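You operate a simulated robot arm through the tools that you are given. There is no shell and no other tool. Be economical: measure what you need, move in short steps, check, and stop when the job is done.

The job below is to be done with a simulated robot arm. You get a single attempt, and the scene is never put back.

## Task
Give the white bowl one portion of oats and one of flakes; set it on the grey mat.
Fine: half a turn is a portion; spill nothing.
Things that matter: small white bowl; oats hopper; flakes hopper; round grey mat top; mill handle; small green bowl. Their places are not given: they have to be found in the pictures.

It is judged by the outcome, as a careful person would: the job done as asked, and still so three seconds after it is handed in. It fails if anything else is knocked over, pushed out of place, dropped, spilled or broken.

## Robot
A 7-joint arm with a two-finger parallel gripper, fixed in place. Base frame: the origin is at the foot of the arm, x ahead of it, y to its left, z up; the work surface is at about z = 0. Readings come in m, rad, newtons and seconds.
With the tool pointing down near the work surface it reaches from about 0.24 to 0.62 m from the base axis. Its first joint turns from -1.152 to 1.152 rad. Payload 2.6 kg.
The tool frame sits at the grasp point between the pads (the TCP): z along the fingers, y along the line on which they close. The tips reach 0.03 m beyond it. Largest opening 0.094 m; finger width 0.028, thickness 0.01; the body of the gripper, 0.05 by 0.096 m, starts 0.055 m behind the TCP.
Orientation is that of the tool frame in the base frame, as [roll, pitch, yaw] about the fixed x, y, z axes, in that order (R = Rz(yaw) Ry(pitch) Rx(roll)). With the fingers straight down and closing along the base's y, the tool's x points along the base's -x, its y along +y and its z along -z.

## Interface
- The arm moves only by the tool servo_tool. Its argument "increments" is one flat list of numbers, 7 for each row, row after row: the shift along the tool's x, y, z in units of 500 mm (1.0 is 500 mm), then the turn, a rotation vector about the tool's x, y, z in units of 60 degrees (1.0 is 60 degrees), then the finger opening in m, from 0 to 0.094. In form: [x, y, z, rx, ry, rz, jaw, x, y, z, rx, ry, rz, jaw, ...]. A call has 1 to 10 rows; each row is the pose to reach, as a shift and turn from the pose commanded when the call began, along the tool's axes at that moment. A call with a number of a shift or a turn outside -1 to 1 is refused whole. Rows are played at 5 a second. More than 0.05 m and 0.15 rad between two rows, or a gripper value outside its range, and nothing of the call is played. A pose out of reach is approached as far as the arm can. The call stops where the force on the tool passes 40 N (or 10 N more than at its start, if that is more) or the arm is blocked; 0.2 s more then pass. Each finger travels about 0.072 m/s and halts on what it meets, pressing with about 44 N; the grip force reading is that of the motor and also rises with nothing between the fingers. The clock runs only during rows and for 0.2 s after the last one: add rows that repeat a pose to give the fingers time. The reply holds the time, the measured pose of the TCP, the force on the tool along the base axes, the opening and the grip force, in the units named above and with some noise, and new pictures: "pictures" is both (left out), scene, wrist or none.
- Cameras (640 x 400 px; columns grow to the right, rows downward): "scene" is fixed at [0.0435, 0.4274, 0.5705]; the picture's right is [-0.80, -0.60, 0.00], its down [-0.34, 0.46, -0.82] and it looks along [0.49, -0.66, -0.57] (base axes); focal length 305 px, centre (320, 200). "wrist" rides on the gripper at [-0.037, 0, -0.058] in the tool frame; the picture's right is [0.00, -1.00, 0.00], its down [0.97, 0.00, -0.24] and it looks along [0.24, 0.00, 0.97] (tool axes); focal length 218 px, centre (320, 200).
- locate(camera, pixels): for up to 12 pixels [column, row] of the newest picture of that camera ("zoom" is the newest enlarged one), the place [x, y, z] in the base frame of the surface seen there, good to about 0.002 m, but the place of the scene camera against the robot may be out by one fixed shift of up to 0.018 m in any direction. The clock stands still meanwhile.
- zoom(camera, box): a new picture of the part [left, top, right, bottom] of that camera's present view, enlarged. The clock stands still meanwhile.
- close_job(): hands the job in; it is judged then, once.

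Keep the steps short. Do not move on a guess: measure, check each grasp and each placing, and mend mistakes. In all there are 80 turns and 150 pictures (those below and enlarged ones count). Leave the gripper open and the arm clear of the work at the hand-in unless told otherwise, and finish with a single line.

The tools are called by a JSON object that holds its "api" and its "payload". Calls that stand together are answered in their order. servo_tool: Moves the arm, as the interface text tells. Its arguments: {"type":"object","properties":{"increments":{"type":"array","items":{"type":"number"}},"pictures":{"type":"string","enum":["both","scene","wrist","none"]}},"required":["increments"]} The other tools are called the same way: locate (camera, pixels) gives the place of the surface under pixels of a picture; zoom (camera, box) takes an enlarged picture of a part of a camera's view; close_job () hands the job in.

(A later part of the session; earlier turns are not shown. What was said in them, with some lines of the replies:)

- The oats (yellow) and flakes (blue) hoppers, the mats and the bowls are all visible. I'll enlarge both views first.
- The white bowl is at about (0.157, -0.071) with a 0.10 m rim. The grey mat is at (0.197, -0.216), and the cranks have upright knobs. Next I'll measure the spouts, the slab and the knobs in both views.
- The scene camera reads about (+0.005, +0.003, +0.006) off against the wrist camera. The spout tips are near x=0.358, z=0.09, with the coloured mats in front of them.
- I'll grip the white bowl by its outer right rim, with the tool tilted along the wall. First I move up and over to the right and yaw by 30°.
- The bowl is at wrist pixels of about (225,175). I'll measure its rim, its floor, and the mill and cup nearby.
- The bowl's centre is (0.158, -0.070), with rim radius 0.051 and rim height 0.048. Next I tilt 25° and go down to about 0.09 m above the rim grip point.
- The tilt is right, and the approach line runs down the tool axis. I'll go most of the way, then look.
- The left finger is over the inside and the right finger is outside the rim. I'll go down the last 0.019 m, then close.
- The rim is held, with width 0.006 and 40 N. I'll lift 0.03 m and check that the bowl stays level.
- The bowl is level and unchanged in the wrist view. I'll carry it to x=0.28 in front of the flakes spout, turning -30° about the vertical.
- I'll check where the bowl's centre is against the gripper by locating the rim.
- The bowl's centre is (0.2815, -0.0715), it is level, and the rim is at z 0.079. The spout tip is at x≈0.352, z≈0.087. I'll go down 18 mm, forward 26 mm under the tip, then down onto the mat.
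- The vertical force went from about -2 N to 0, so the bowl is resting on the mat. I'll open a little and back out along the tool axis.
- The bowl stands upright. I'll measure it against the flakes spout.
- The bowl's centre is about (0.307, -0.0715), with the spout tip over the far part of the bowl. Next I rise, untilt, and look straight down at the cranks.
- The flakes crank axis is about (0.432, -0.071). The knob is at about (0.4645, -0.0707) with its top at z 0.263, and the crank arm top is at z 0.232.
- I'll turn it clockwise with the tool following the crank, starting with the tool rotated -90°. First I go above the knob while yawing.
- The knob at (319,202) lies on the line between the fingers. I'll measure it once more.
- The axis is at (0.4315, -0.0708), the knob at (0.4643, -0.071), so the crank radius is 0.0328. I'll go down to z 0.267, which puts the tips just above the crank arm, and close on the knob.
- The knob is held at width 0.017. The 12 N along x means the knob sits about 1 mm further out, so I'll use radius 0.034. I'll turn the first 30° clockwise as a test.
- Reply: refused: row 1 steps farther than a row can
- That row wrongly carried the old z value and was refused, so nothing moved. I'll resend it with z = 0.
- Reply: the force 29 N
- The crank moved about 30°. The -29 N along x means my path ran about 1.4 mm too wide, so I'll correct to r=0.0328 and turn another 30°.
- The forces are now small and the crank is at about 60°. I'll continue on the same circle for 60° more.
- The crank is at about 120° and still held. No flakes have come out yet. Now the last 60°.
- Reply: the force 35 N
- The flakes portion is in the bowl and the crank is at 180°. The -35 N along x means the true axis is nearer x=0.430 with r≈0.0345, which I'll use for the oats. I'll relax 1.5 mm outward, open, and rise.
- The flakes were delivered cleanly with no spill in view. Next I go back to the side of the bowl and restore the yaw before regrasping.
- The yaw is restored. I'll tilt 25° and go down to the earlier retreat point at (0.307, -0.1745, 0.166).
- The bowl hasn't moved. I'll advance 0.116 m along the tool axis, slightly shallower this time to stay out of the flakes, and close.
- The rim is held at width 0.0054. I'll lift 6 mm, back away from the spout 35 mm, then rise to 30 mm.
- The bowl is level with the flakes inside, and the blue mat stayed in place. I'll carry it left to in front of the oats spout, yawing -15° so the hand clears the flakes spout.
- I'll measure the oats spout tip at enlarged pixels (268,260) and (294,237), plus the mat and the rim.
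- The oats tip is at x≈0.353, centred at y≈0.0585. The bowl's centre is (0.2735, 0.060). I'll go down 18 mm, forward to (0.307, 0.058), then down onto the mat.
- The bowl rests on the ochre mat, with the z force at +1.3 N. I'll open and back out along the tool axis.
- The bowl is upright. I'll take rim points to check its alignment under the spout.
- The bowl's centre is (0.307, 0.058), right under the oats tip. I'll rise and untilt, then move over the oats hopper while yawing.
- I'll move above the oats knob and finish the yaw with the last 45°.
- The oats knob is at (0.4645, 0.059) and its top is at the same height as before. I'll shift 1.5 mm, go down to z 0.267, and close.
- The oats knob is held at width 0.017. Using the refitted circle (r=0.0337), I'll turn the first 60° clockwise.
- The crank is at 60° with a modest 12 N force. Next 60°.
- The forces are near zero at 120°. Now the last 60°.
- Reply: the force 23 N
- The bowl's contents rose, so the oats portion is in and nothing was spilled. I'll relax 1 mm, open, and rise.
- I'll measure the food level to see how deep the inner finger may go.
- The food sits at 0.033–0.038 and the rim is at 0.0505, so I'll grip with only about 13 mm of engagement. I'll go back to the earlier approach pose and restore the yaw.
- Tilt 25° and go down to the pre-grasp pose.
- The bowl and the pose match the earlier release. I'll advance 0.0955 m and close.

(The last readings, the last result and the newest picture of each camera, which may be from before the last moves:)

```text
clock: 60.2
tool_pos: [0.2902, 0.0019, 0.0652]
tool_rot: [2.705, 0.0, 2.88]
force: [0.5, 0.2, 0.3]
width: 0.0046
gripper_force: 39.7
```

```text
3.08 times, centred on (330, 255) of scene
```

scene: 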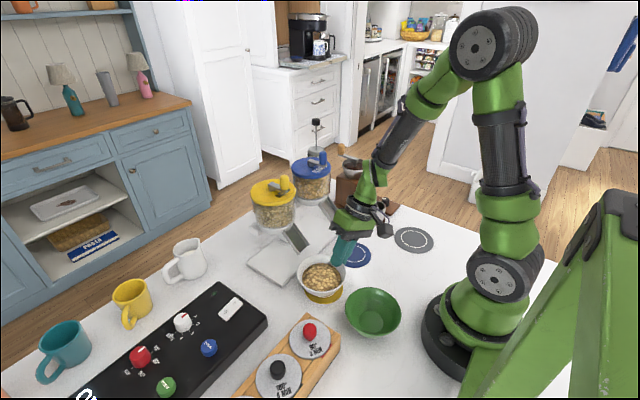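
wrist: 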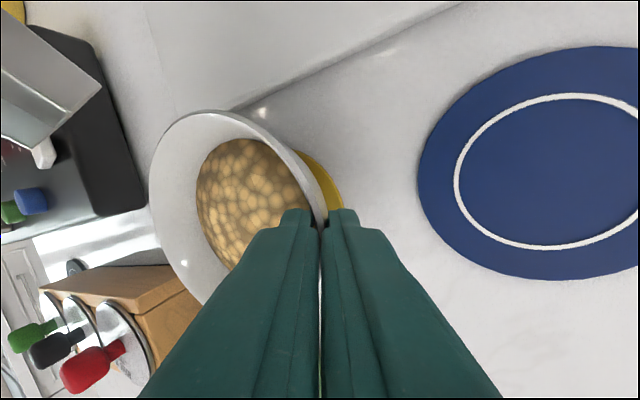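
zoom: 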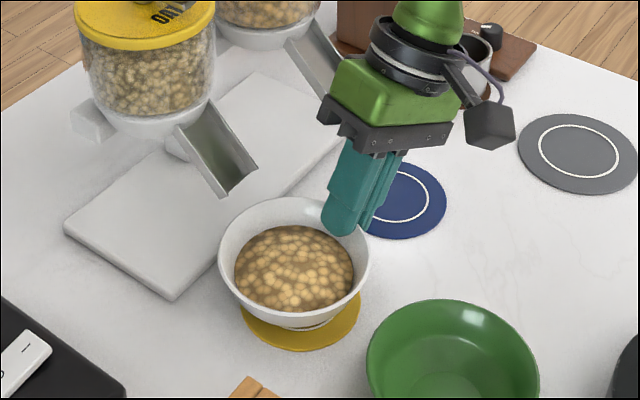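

The grip is firm. I'll lift 6 mm gently, back out from under the spout, then rise.

{"api": "servo_tool", "payload": {"increments": [0, 0.0025, -0.0055, 0, 0, 0, 0, 0, 0.0051, -0.0109, 0, 0, 0, 0, 0.017, 0.001, -0.0128, 0, 0, 0, 0, 0.034, -0.0031, -0.0147, 0, 0, 0, 0, 0.051, -0.0072, -0.0167, 0, 0, 0, 0, 0.0676, -0.0113, -0.0186, 0, 0, 0, 0, 0.0676, -0.003, -0.036, 0, 0, 0, 0, 0.0676, 0.0048, -0.053, 0, 0, 0, 0, 0.0676, 0.0048, -0.053, 0, 0, 0, 0]}}

{"api": "zoom", "payload": {"camera": "scene", "box": [260, 190, 400, 320]}}

```text
clock: 62.2
tool_pos: [0.257, 0.0012, 0.0887]
tool_rot: [2.705, -0.002, 2.879]
force: [1.1, -0.5, -1.5]
width: 0.0049
gripper_force: 39.2
```

scene: 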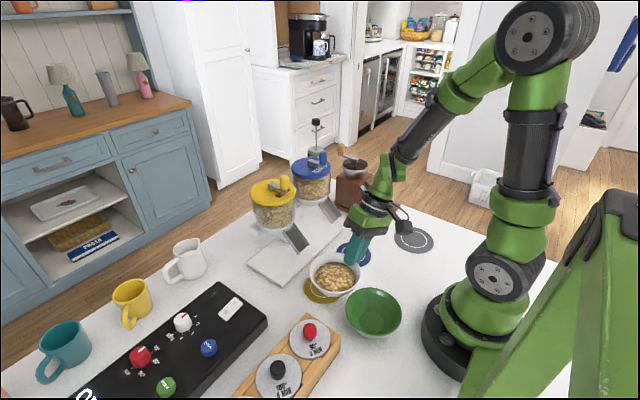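
wrist: 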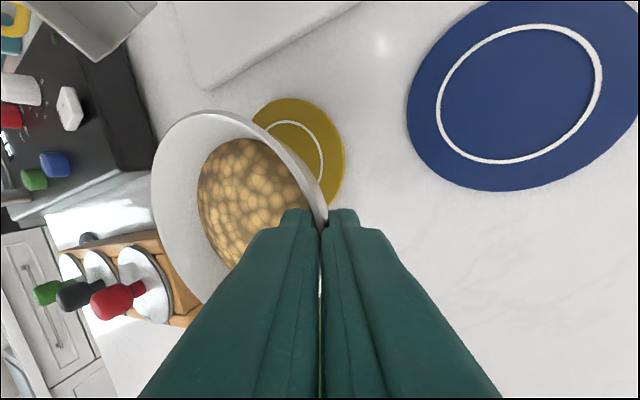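

```text
3.08 times, centred on (330, 255) of scene
```

zoom: 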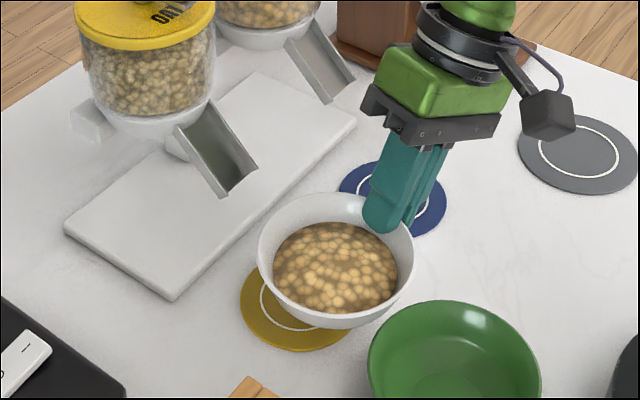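

The bowl hangs level, free of the spout. I'll carry it to above the grey mat with the bowl's centre aimed at (0.197, -0.215), yawing 60° for reach.

{"api": "servo_tool", "payload": {"increments": [-0.0095, -0.0458, -0.0214, 0, 0.0423, -0.0906, 0, -0.019, -0.0916, -0.0428, 0, 0.0846, -0.1812, 0, -0.0284, -0.1374, -0.0641, 0, 0.1269, -0.2718, 0, -0.0379, -0.1832, -0.0855, 0, 0.1692, -0.3624, 0, -0.0474, -0.229, -0.1069, 0, 0.2115, -0.453, 0, -0.0569, -0.2748, -0.1283, 0, 0.2538, -0.5436, 0, -0.0664, -0.3206, -0.1497, 0, 0.2961, -0.6342, 0, -0.0758, -0.3664, -0.171, 0, 0.3384, -0.7248, 0, -0.0853, -0.4122, -0.1924, 0, 0.3807, -0.8154, 0, -0.0948, -0.458, -0.2138, 0, 0.423, -0.906, 0]}}

{"api": "zoom", "payload": {"camera": "scene", "box": [340, 170, 480, 310]}}

```text
clock: 64.4
tool_pos: [0.2355, -0.256, 0.0913]
tool_rot: [2.703, -0.001, -2.354]
force: [-0.2, -0.9, -2.5]
width: 0.0051
gripper_force: 39.5
```

scene: 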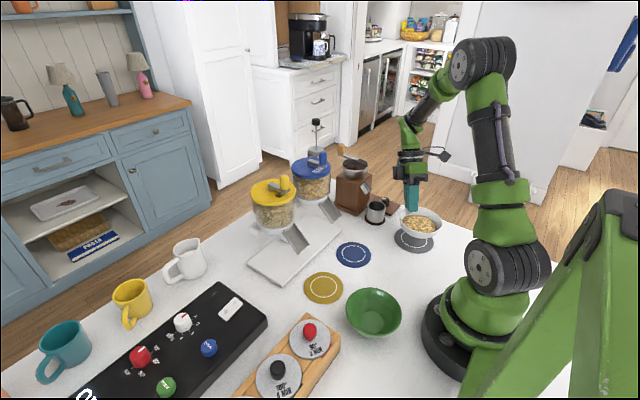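
wrist: 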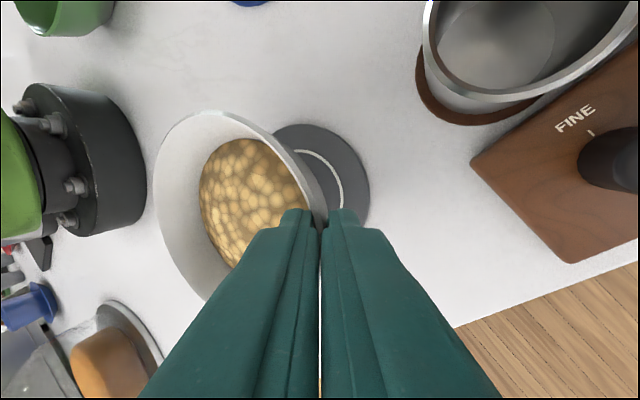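

```text
2.86 times, centred on (410, 240) of scene
```

zoom: 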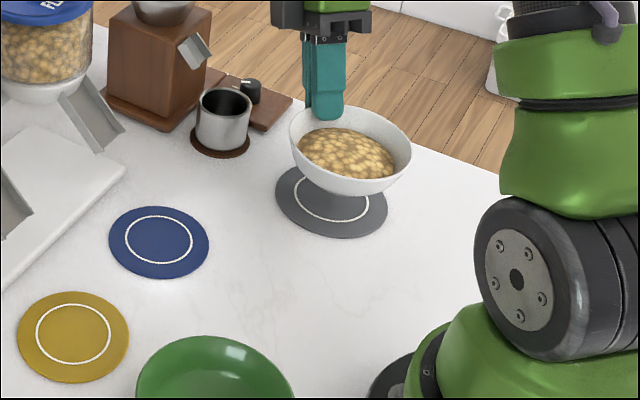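

In this view the rim looks slightly slanted, so I'll measure rim heights to check it is level.

{"api": "locate", "payload": {"camera": "zoom", "pixels": [[290, 122], [409, 160], [400, 134], [299, 143], [350, 180], [372, 118], [280, 195], [385, 205]]}}

{"api": "locate", "payload": {"camera": "wrist", "pixels": [[156, 190], [172, 130], [205, 112], [250, 128], [290, 160], [200, 290], [350, 200], [290, 127], [366, 180], [330, 135]]}}

```text
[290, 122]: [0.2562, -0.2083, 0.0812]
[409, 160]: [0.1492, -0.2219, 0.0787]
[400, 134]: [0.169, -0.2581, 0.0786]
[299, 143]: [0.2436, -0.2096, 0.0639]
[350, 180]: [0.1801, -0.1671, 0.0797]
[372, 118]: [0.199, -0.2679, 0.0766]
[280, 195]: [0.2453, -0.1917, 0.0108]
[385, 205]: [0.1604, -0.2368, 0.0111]
```

```text
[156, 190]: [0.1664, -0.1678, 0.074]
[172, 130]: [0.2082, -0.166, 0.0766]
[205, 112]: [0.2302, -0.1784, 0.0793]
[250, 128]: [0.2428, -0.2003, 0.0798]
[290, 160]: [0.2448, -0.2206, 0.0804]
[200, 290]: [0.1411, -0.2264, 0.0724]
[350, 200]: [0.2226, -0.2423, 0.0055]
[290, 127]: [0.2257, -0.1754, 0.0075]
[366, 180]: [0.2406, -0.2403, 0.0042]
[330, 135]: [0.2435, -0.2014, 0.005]
```

The far rim is about 6 mm low, which is a 4° sag. The bowl's centre is (0.193, -0.215) and the mat's centre is (0.1975, -0.216). I'll level by tilting 4° more, shift 5 mm, and lower most of the way.

{"api": "servo_tool", "payload": {"increments": [-0.003, -0.004, -0.002, -0.034, 0, 0, 0, -0.0057, -0.0077, -0.0036, -0.067, 0, 0, 0, -0.0057, -0.0153, 0.0127, -0.067, 0, 0, 0, -0.0057, -0.0229, 0.029, -0.067, 0, 0, 0, -0.0057, -0.0229, 0.029, -0.067, 0, 0, 0]}}

{"api": "locate", "payload": {"camera": "wrist", "pixels": [[156, 190], [172, 130], [205, 112], [250, 128], [290, 160], [200, 290]]}}

{"api": "zoom", "payload": {"camera": "scene", "box": [340, 170, 480, 310]}}

```text
clock: 65.6
tool_pos: [0.241, -0.2553, 0.0725]
tool_rot: [2.635, 0.0, -2.355]
force: [0.2, -0.7, -2.8]
width: 0.0047
gripper_force: 39.7
```

scene: 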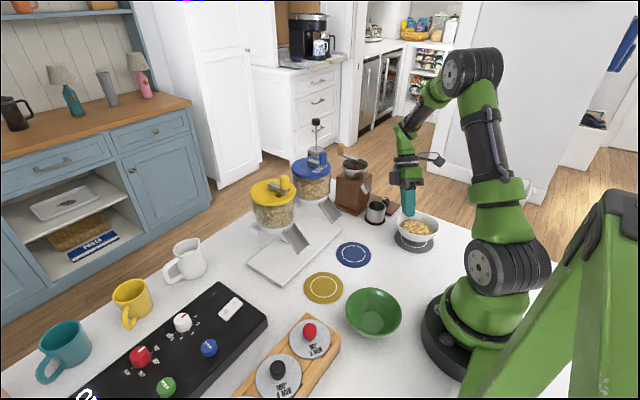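
wrist: 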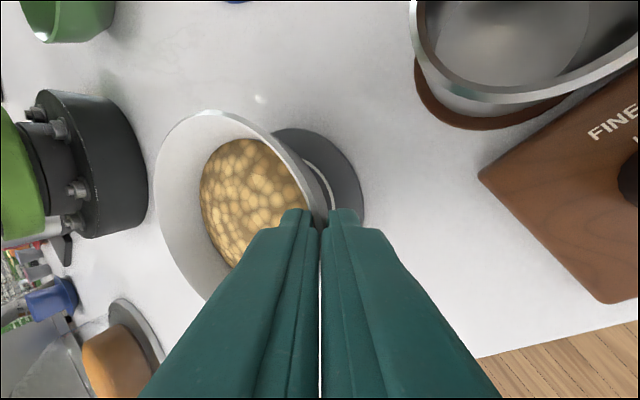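

```text
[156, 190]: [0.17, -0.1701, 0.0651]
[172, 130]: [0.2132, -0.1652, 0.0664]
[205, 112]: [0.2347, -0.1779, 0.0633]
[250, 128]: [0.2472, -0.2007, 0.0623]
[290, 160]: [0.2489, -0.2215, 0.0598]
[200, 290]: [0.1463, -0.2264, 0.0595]
```

```text
2.86 times, centred on (410, 240) of scene
```

zoom: 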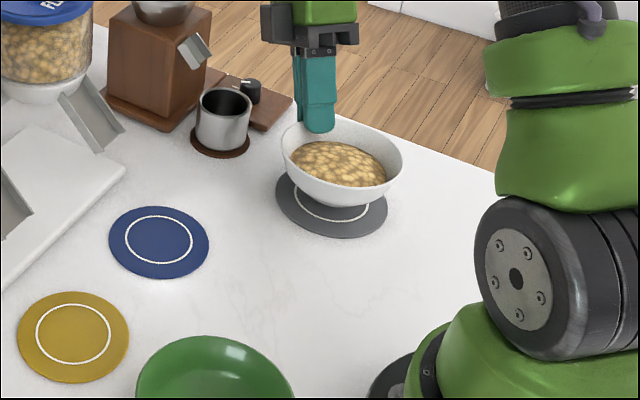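

The bowl is near level, with the rim at about 0.062. I'll lower another 10 mm and watch the z force.

{"api": "servo_tool", "payload": {"increments": [0, -0.0044, 0.0079, 0, 0, 0, 0, 0, -0.0078, 0.014, 0, 0, 0, 0, 0, -0.0097, 0.0175, 0, 0, 0, 0, 0, -0.0097, 0.0175, 0, 0, 0, 0], "pictures": "none"}}

```text
clock: 66.6
tool_pos: [0.2411, -0.256, 0.0629]
tool_rot: [2.636, -0.001, -2.355]
force: [-0.8, -1.0, 6.4]
width: 0.0048
gripper_force: 39.4
```

Contact at +6.4 N. I'll check the bowl before releasing.

{"api": "servo_tool", "payload": {"increments": [0, 0.001, -0.0018, 0, 0, 0, 0]}}

{"api": "locate", "payload": {"camera": "wrist", "pixels": [[156, 190], [172, 130], [205, 112], [250, 128], [290, 160], [200, 290]]}}

{"api": "zoom", "payload": {"camera": "scene", "box": [360, 180, 470, 290]}}

```text
clock: 67.0
tool_pos: [0.2397, -0.2546, 0.0632]
tool_rot: [2.633, 0.0, -2.355]
force: [0.1, -0.7, -2.5]
width: 0.0047
gripper_force: 39.0
```

scene: 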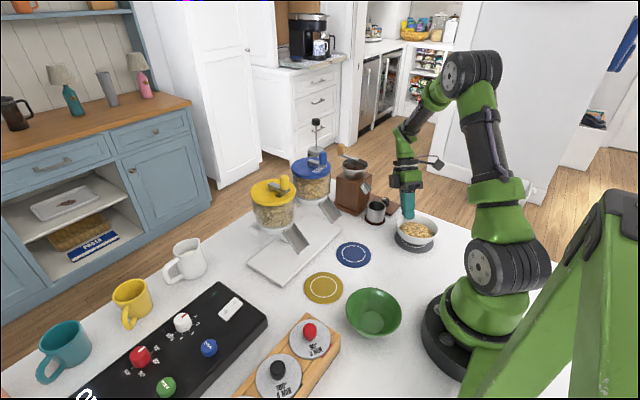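
wrist: 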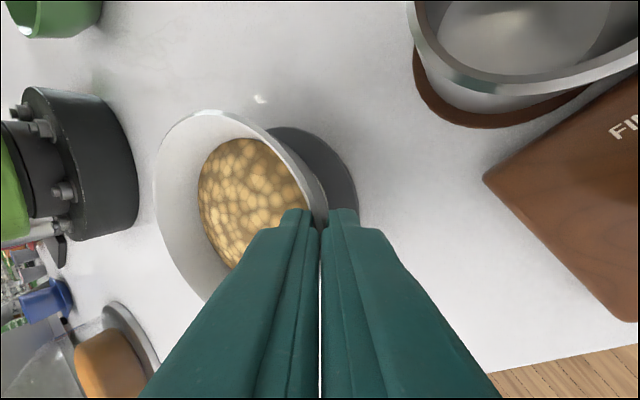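

```text
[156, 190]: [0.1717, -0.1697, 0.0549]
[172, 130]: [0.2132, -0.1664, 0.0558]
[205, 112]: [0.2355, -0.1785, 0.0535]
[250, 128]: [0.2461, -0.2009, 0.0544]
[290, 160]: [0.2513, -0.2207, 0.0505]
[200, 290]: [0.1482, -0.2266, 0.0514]
```

```text
3.64 times, centred on (415, 235) of scene
```

zoom: 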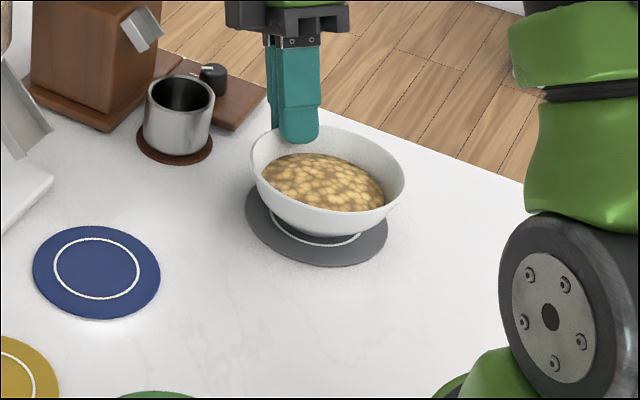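

The far rim is now about 4 mm high, so I'll take back about 2.5° of tilt and lower the last millimetre.

{"api": "servo_tool", "payload": {"increments": [0, 0, 0, 0.02, 0, 0, 0, 0, 0, 0, 0.042, 0, 0, 0, 0, -0.0007, 0.0012, 0.042, 0, 0, 0, 0, -0.0007, 0.0012, 0.042, 0, 0, 0]}}

{"api": "locate", "payload": {"camera": "wrist", "pixels": [[156, 190], [172, 130], [205, 112], [250, 128], [290, 160], [200, 290]]}}

```text
clock: 68.0
tool_pos: [0.2409, -0.255, 0.0635]
tool_rot: [2.68, 0.0, -2.356]
force: [-0.7, 1.9, 14.5]
width: 0.0047
gripper_force: 38.6
```

scene: 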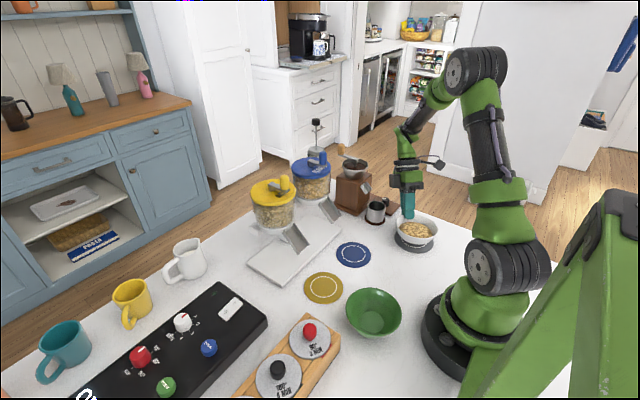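
wrist: 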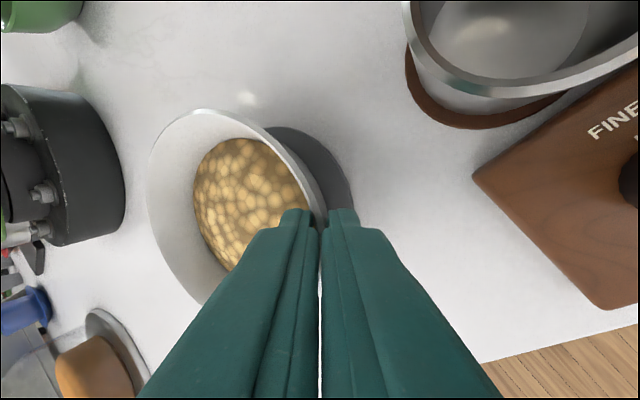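

```text
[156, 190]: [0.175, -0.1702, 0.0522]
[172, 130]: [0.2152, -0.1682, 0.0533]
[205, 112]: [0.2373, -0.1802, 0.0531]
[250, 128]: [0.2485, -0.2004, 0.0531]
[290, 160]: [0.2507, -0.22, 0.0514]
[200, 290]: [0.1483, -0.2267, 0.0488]
```

The bowl is level and seated, pressing 14 N. I'll ease up 0.6 mm, open slowly, and back out along the tool axis.

{"api": "servo_tool", "payload": {"increments": [0, 0.0003, -0.0006, 0, 0, 0, 0, 0, 0.0005, -0.001, 0, 0, 0, 0.006, 0, 0.0005, -0.001, 0, 0, 0, 0.01, 0, 0.0005, -0.001, 0, 0, 0, 0.018, 0, 0.0005, -0.001, 0, 0, 0, 0.026, 0, 0.0005, -0.001, 0, 0, 0, 0.03, 0, 0.0005, -0.03, 0, 0, 0, 0.03, 0, 0.0005, -0.08, 0, 0, 0, 0.03, 0, 0.0005, -0.15, 0, 0, 0, 0.03, 0, 0.0005, -0.22, 0, 0, 0, 0.03]}}

{"api": "zoom", "payload": {"camera": "scene", "box": [360, 180, 470, 290]}}

```text
clock: 70.2
tool_pos: [0.276, -0.2897, 0.1609]
tool_rot: [2.678, 0.0, -2.358]
force: [0.2, 0.3, -0.1]
width: 0.0301
gripper_force: 0.1
```

scene: 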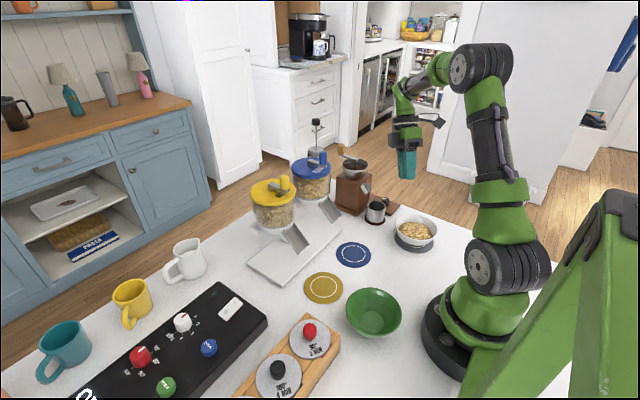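
wrist: 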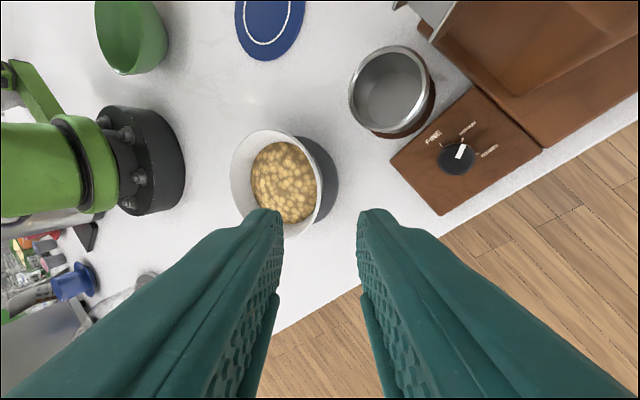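

```text
3.64 times, centred on (415, 235) of scene
```

zoom: 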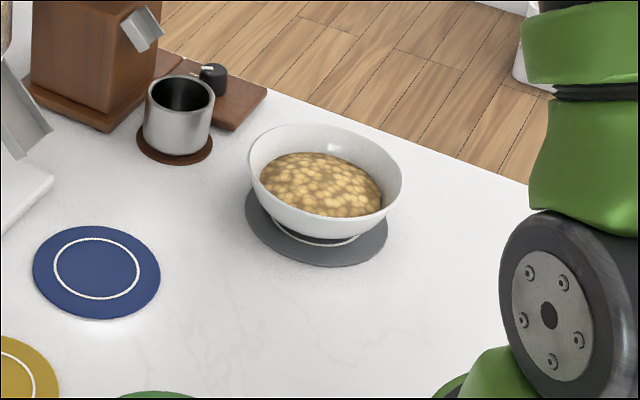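

The bowl stands on the grey mat. I'll rise clear with the gripper open and check from above.

{"api": "servo_tool", "payload": {"increments": [0, 0.03, -0.06, 0.06, 0, 0, 0.05, 0, 0.06, -0.12, 0.12, 0, 0, 0.07, 0, 0.09, -0.18, 0.18, 0, 0, 0.09, 0, 0.12, -0.24, 0.25, 0, 0, 0.09, 0, 0.14, -0.29, 0.32, 0, 0, 0.09, 0, 0.15, -0.32, 0.4, 0, 0, 0.09]}}

{"api": "zoom", "payload": {"camera": "wrist", "box": [180, 120, 340, 240]}}

{"api": "locate", "payload": {"camera": "scene", "pixels": [[398, 228], [437, 232], [415, 216], [415, 244], [416, 230]]}}

```text
clock: 71.6
tool_pos: [0.2789, -0.2942, 0.3381]
tool_rot: [3.1, 0.0, -2.356]
force: [0.1, -0.2, -0.1]
width: 0.09
gripper_force: 0.1
```

scene: 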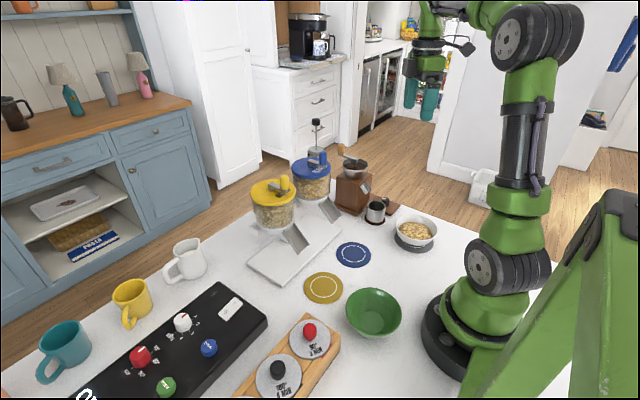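
wrist: 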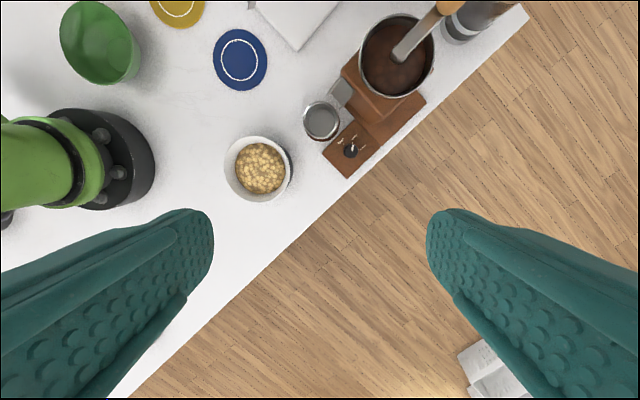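

```text
3.33 times, centred on (260, 180) of wrist
```

zoom: 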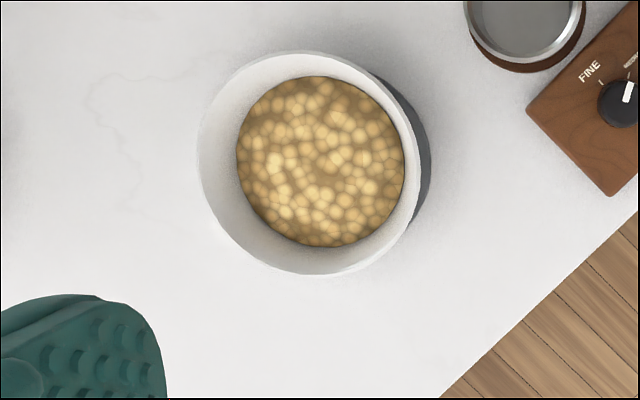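

```text
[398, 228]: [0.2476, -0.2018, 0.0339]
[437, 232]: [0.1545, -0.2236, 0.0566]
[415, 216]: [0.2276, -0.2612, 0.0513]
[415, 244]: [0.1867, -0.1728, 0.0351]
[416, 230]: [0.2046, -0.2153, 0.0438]
```

The bowl stands upright and centred on the grey mat with both portions in it. There is no spill in view, the gripper is open and the arm is clear. Handing in.

{"api": "close_job", "payload": {}}

```text
The job is handed in.
```

The white bowl has one portion of flakes and one of oats (half a turn each), sits on the grey mat, and no spill showed in the pictures.
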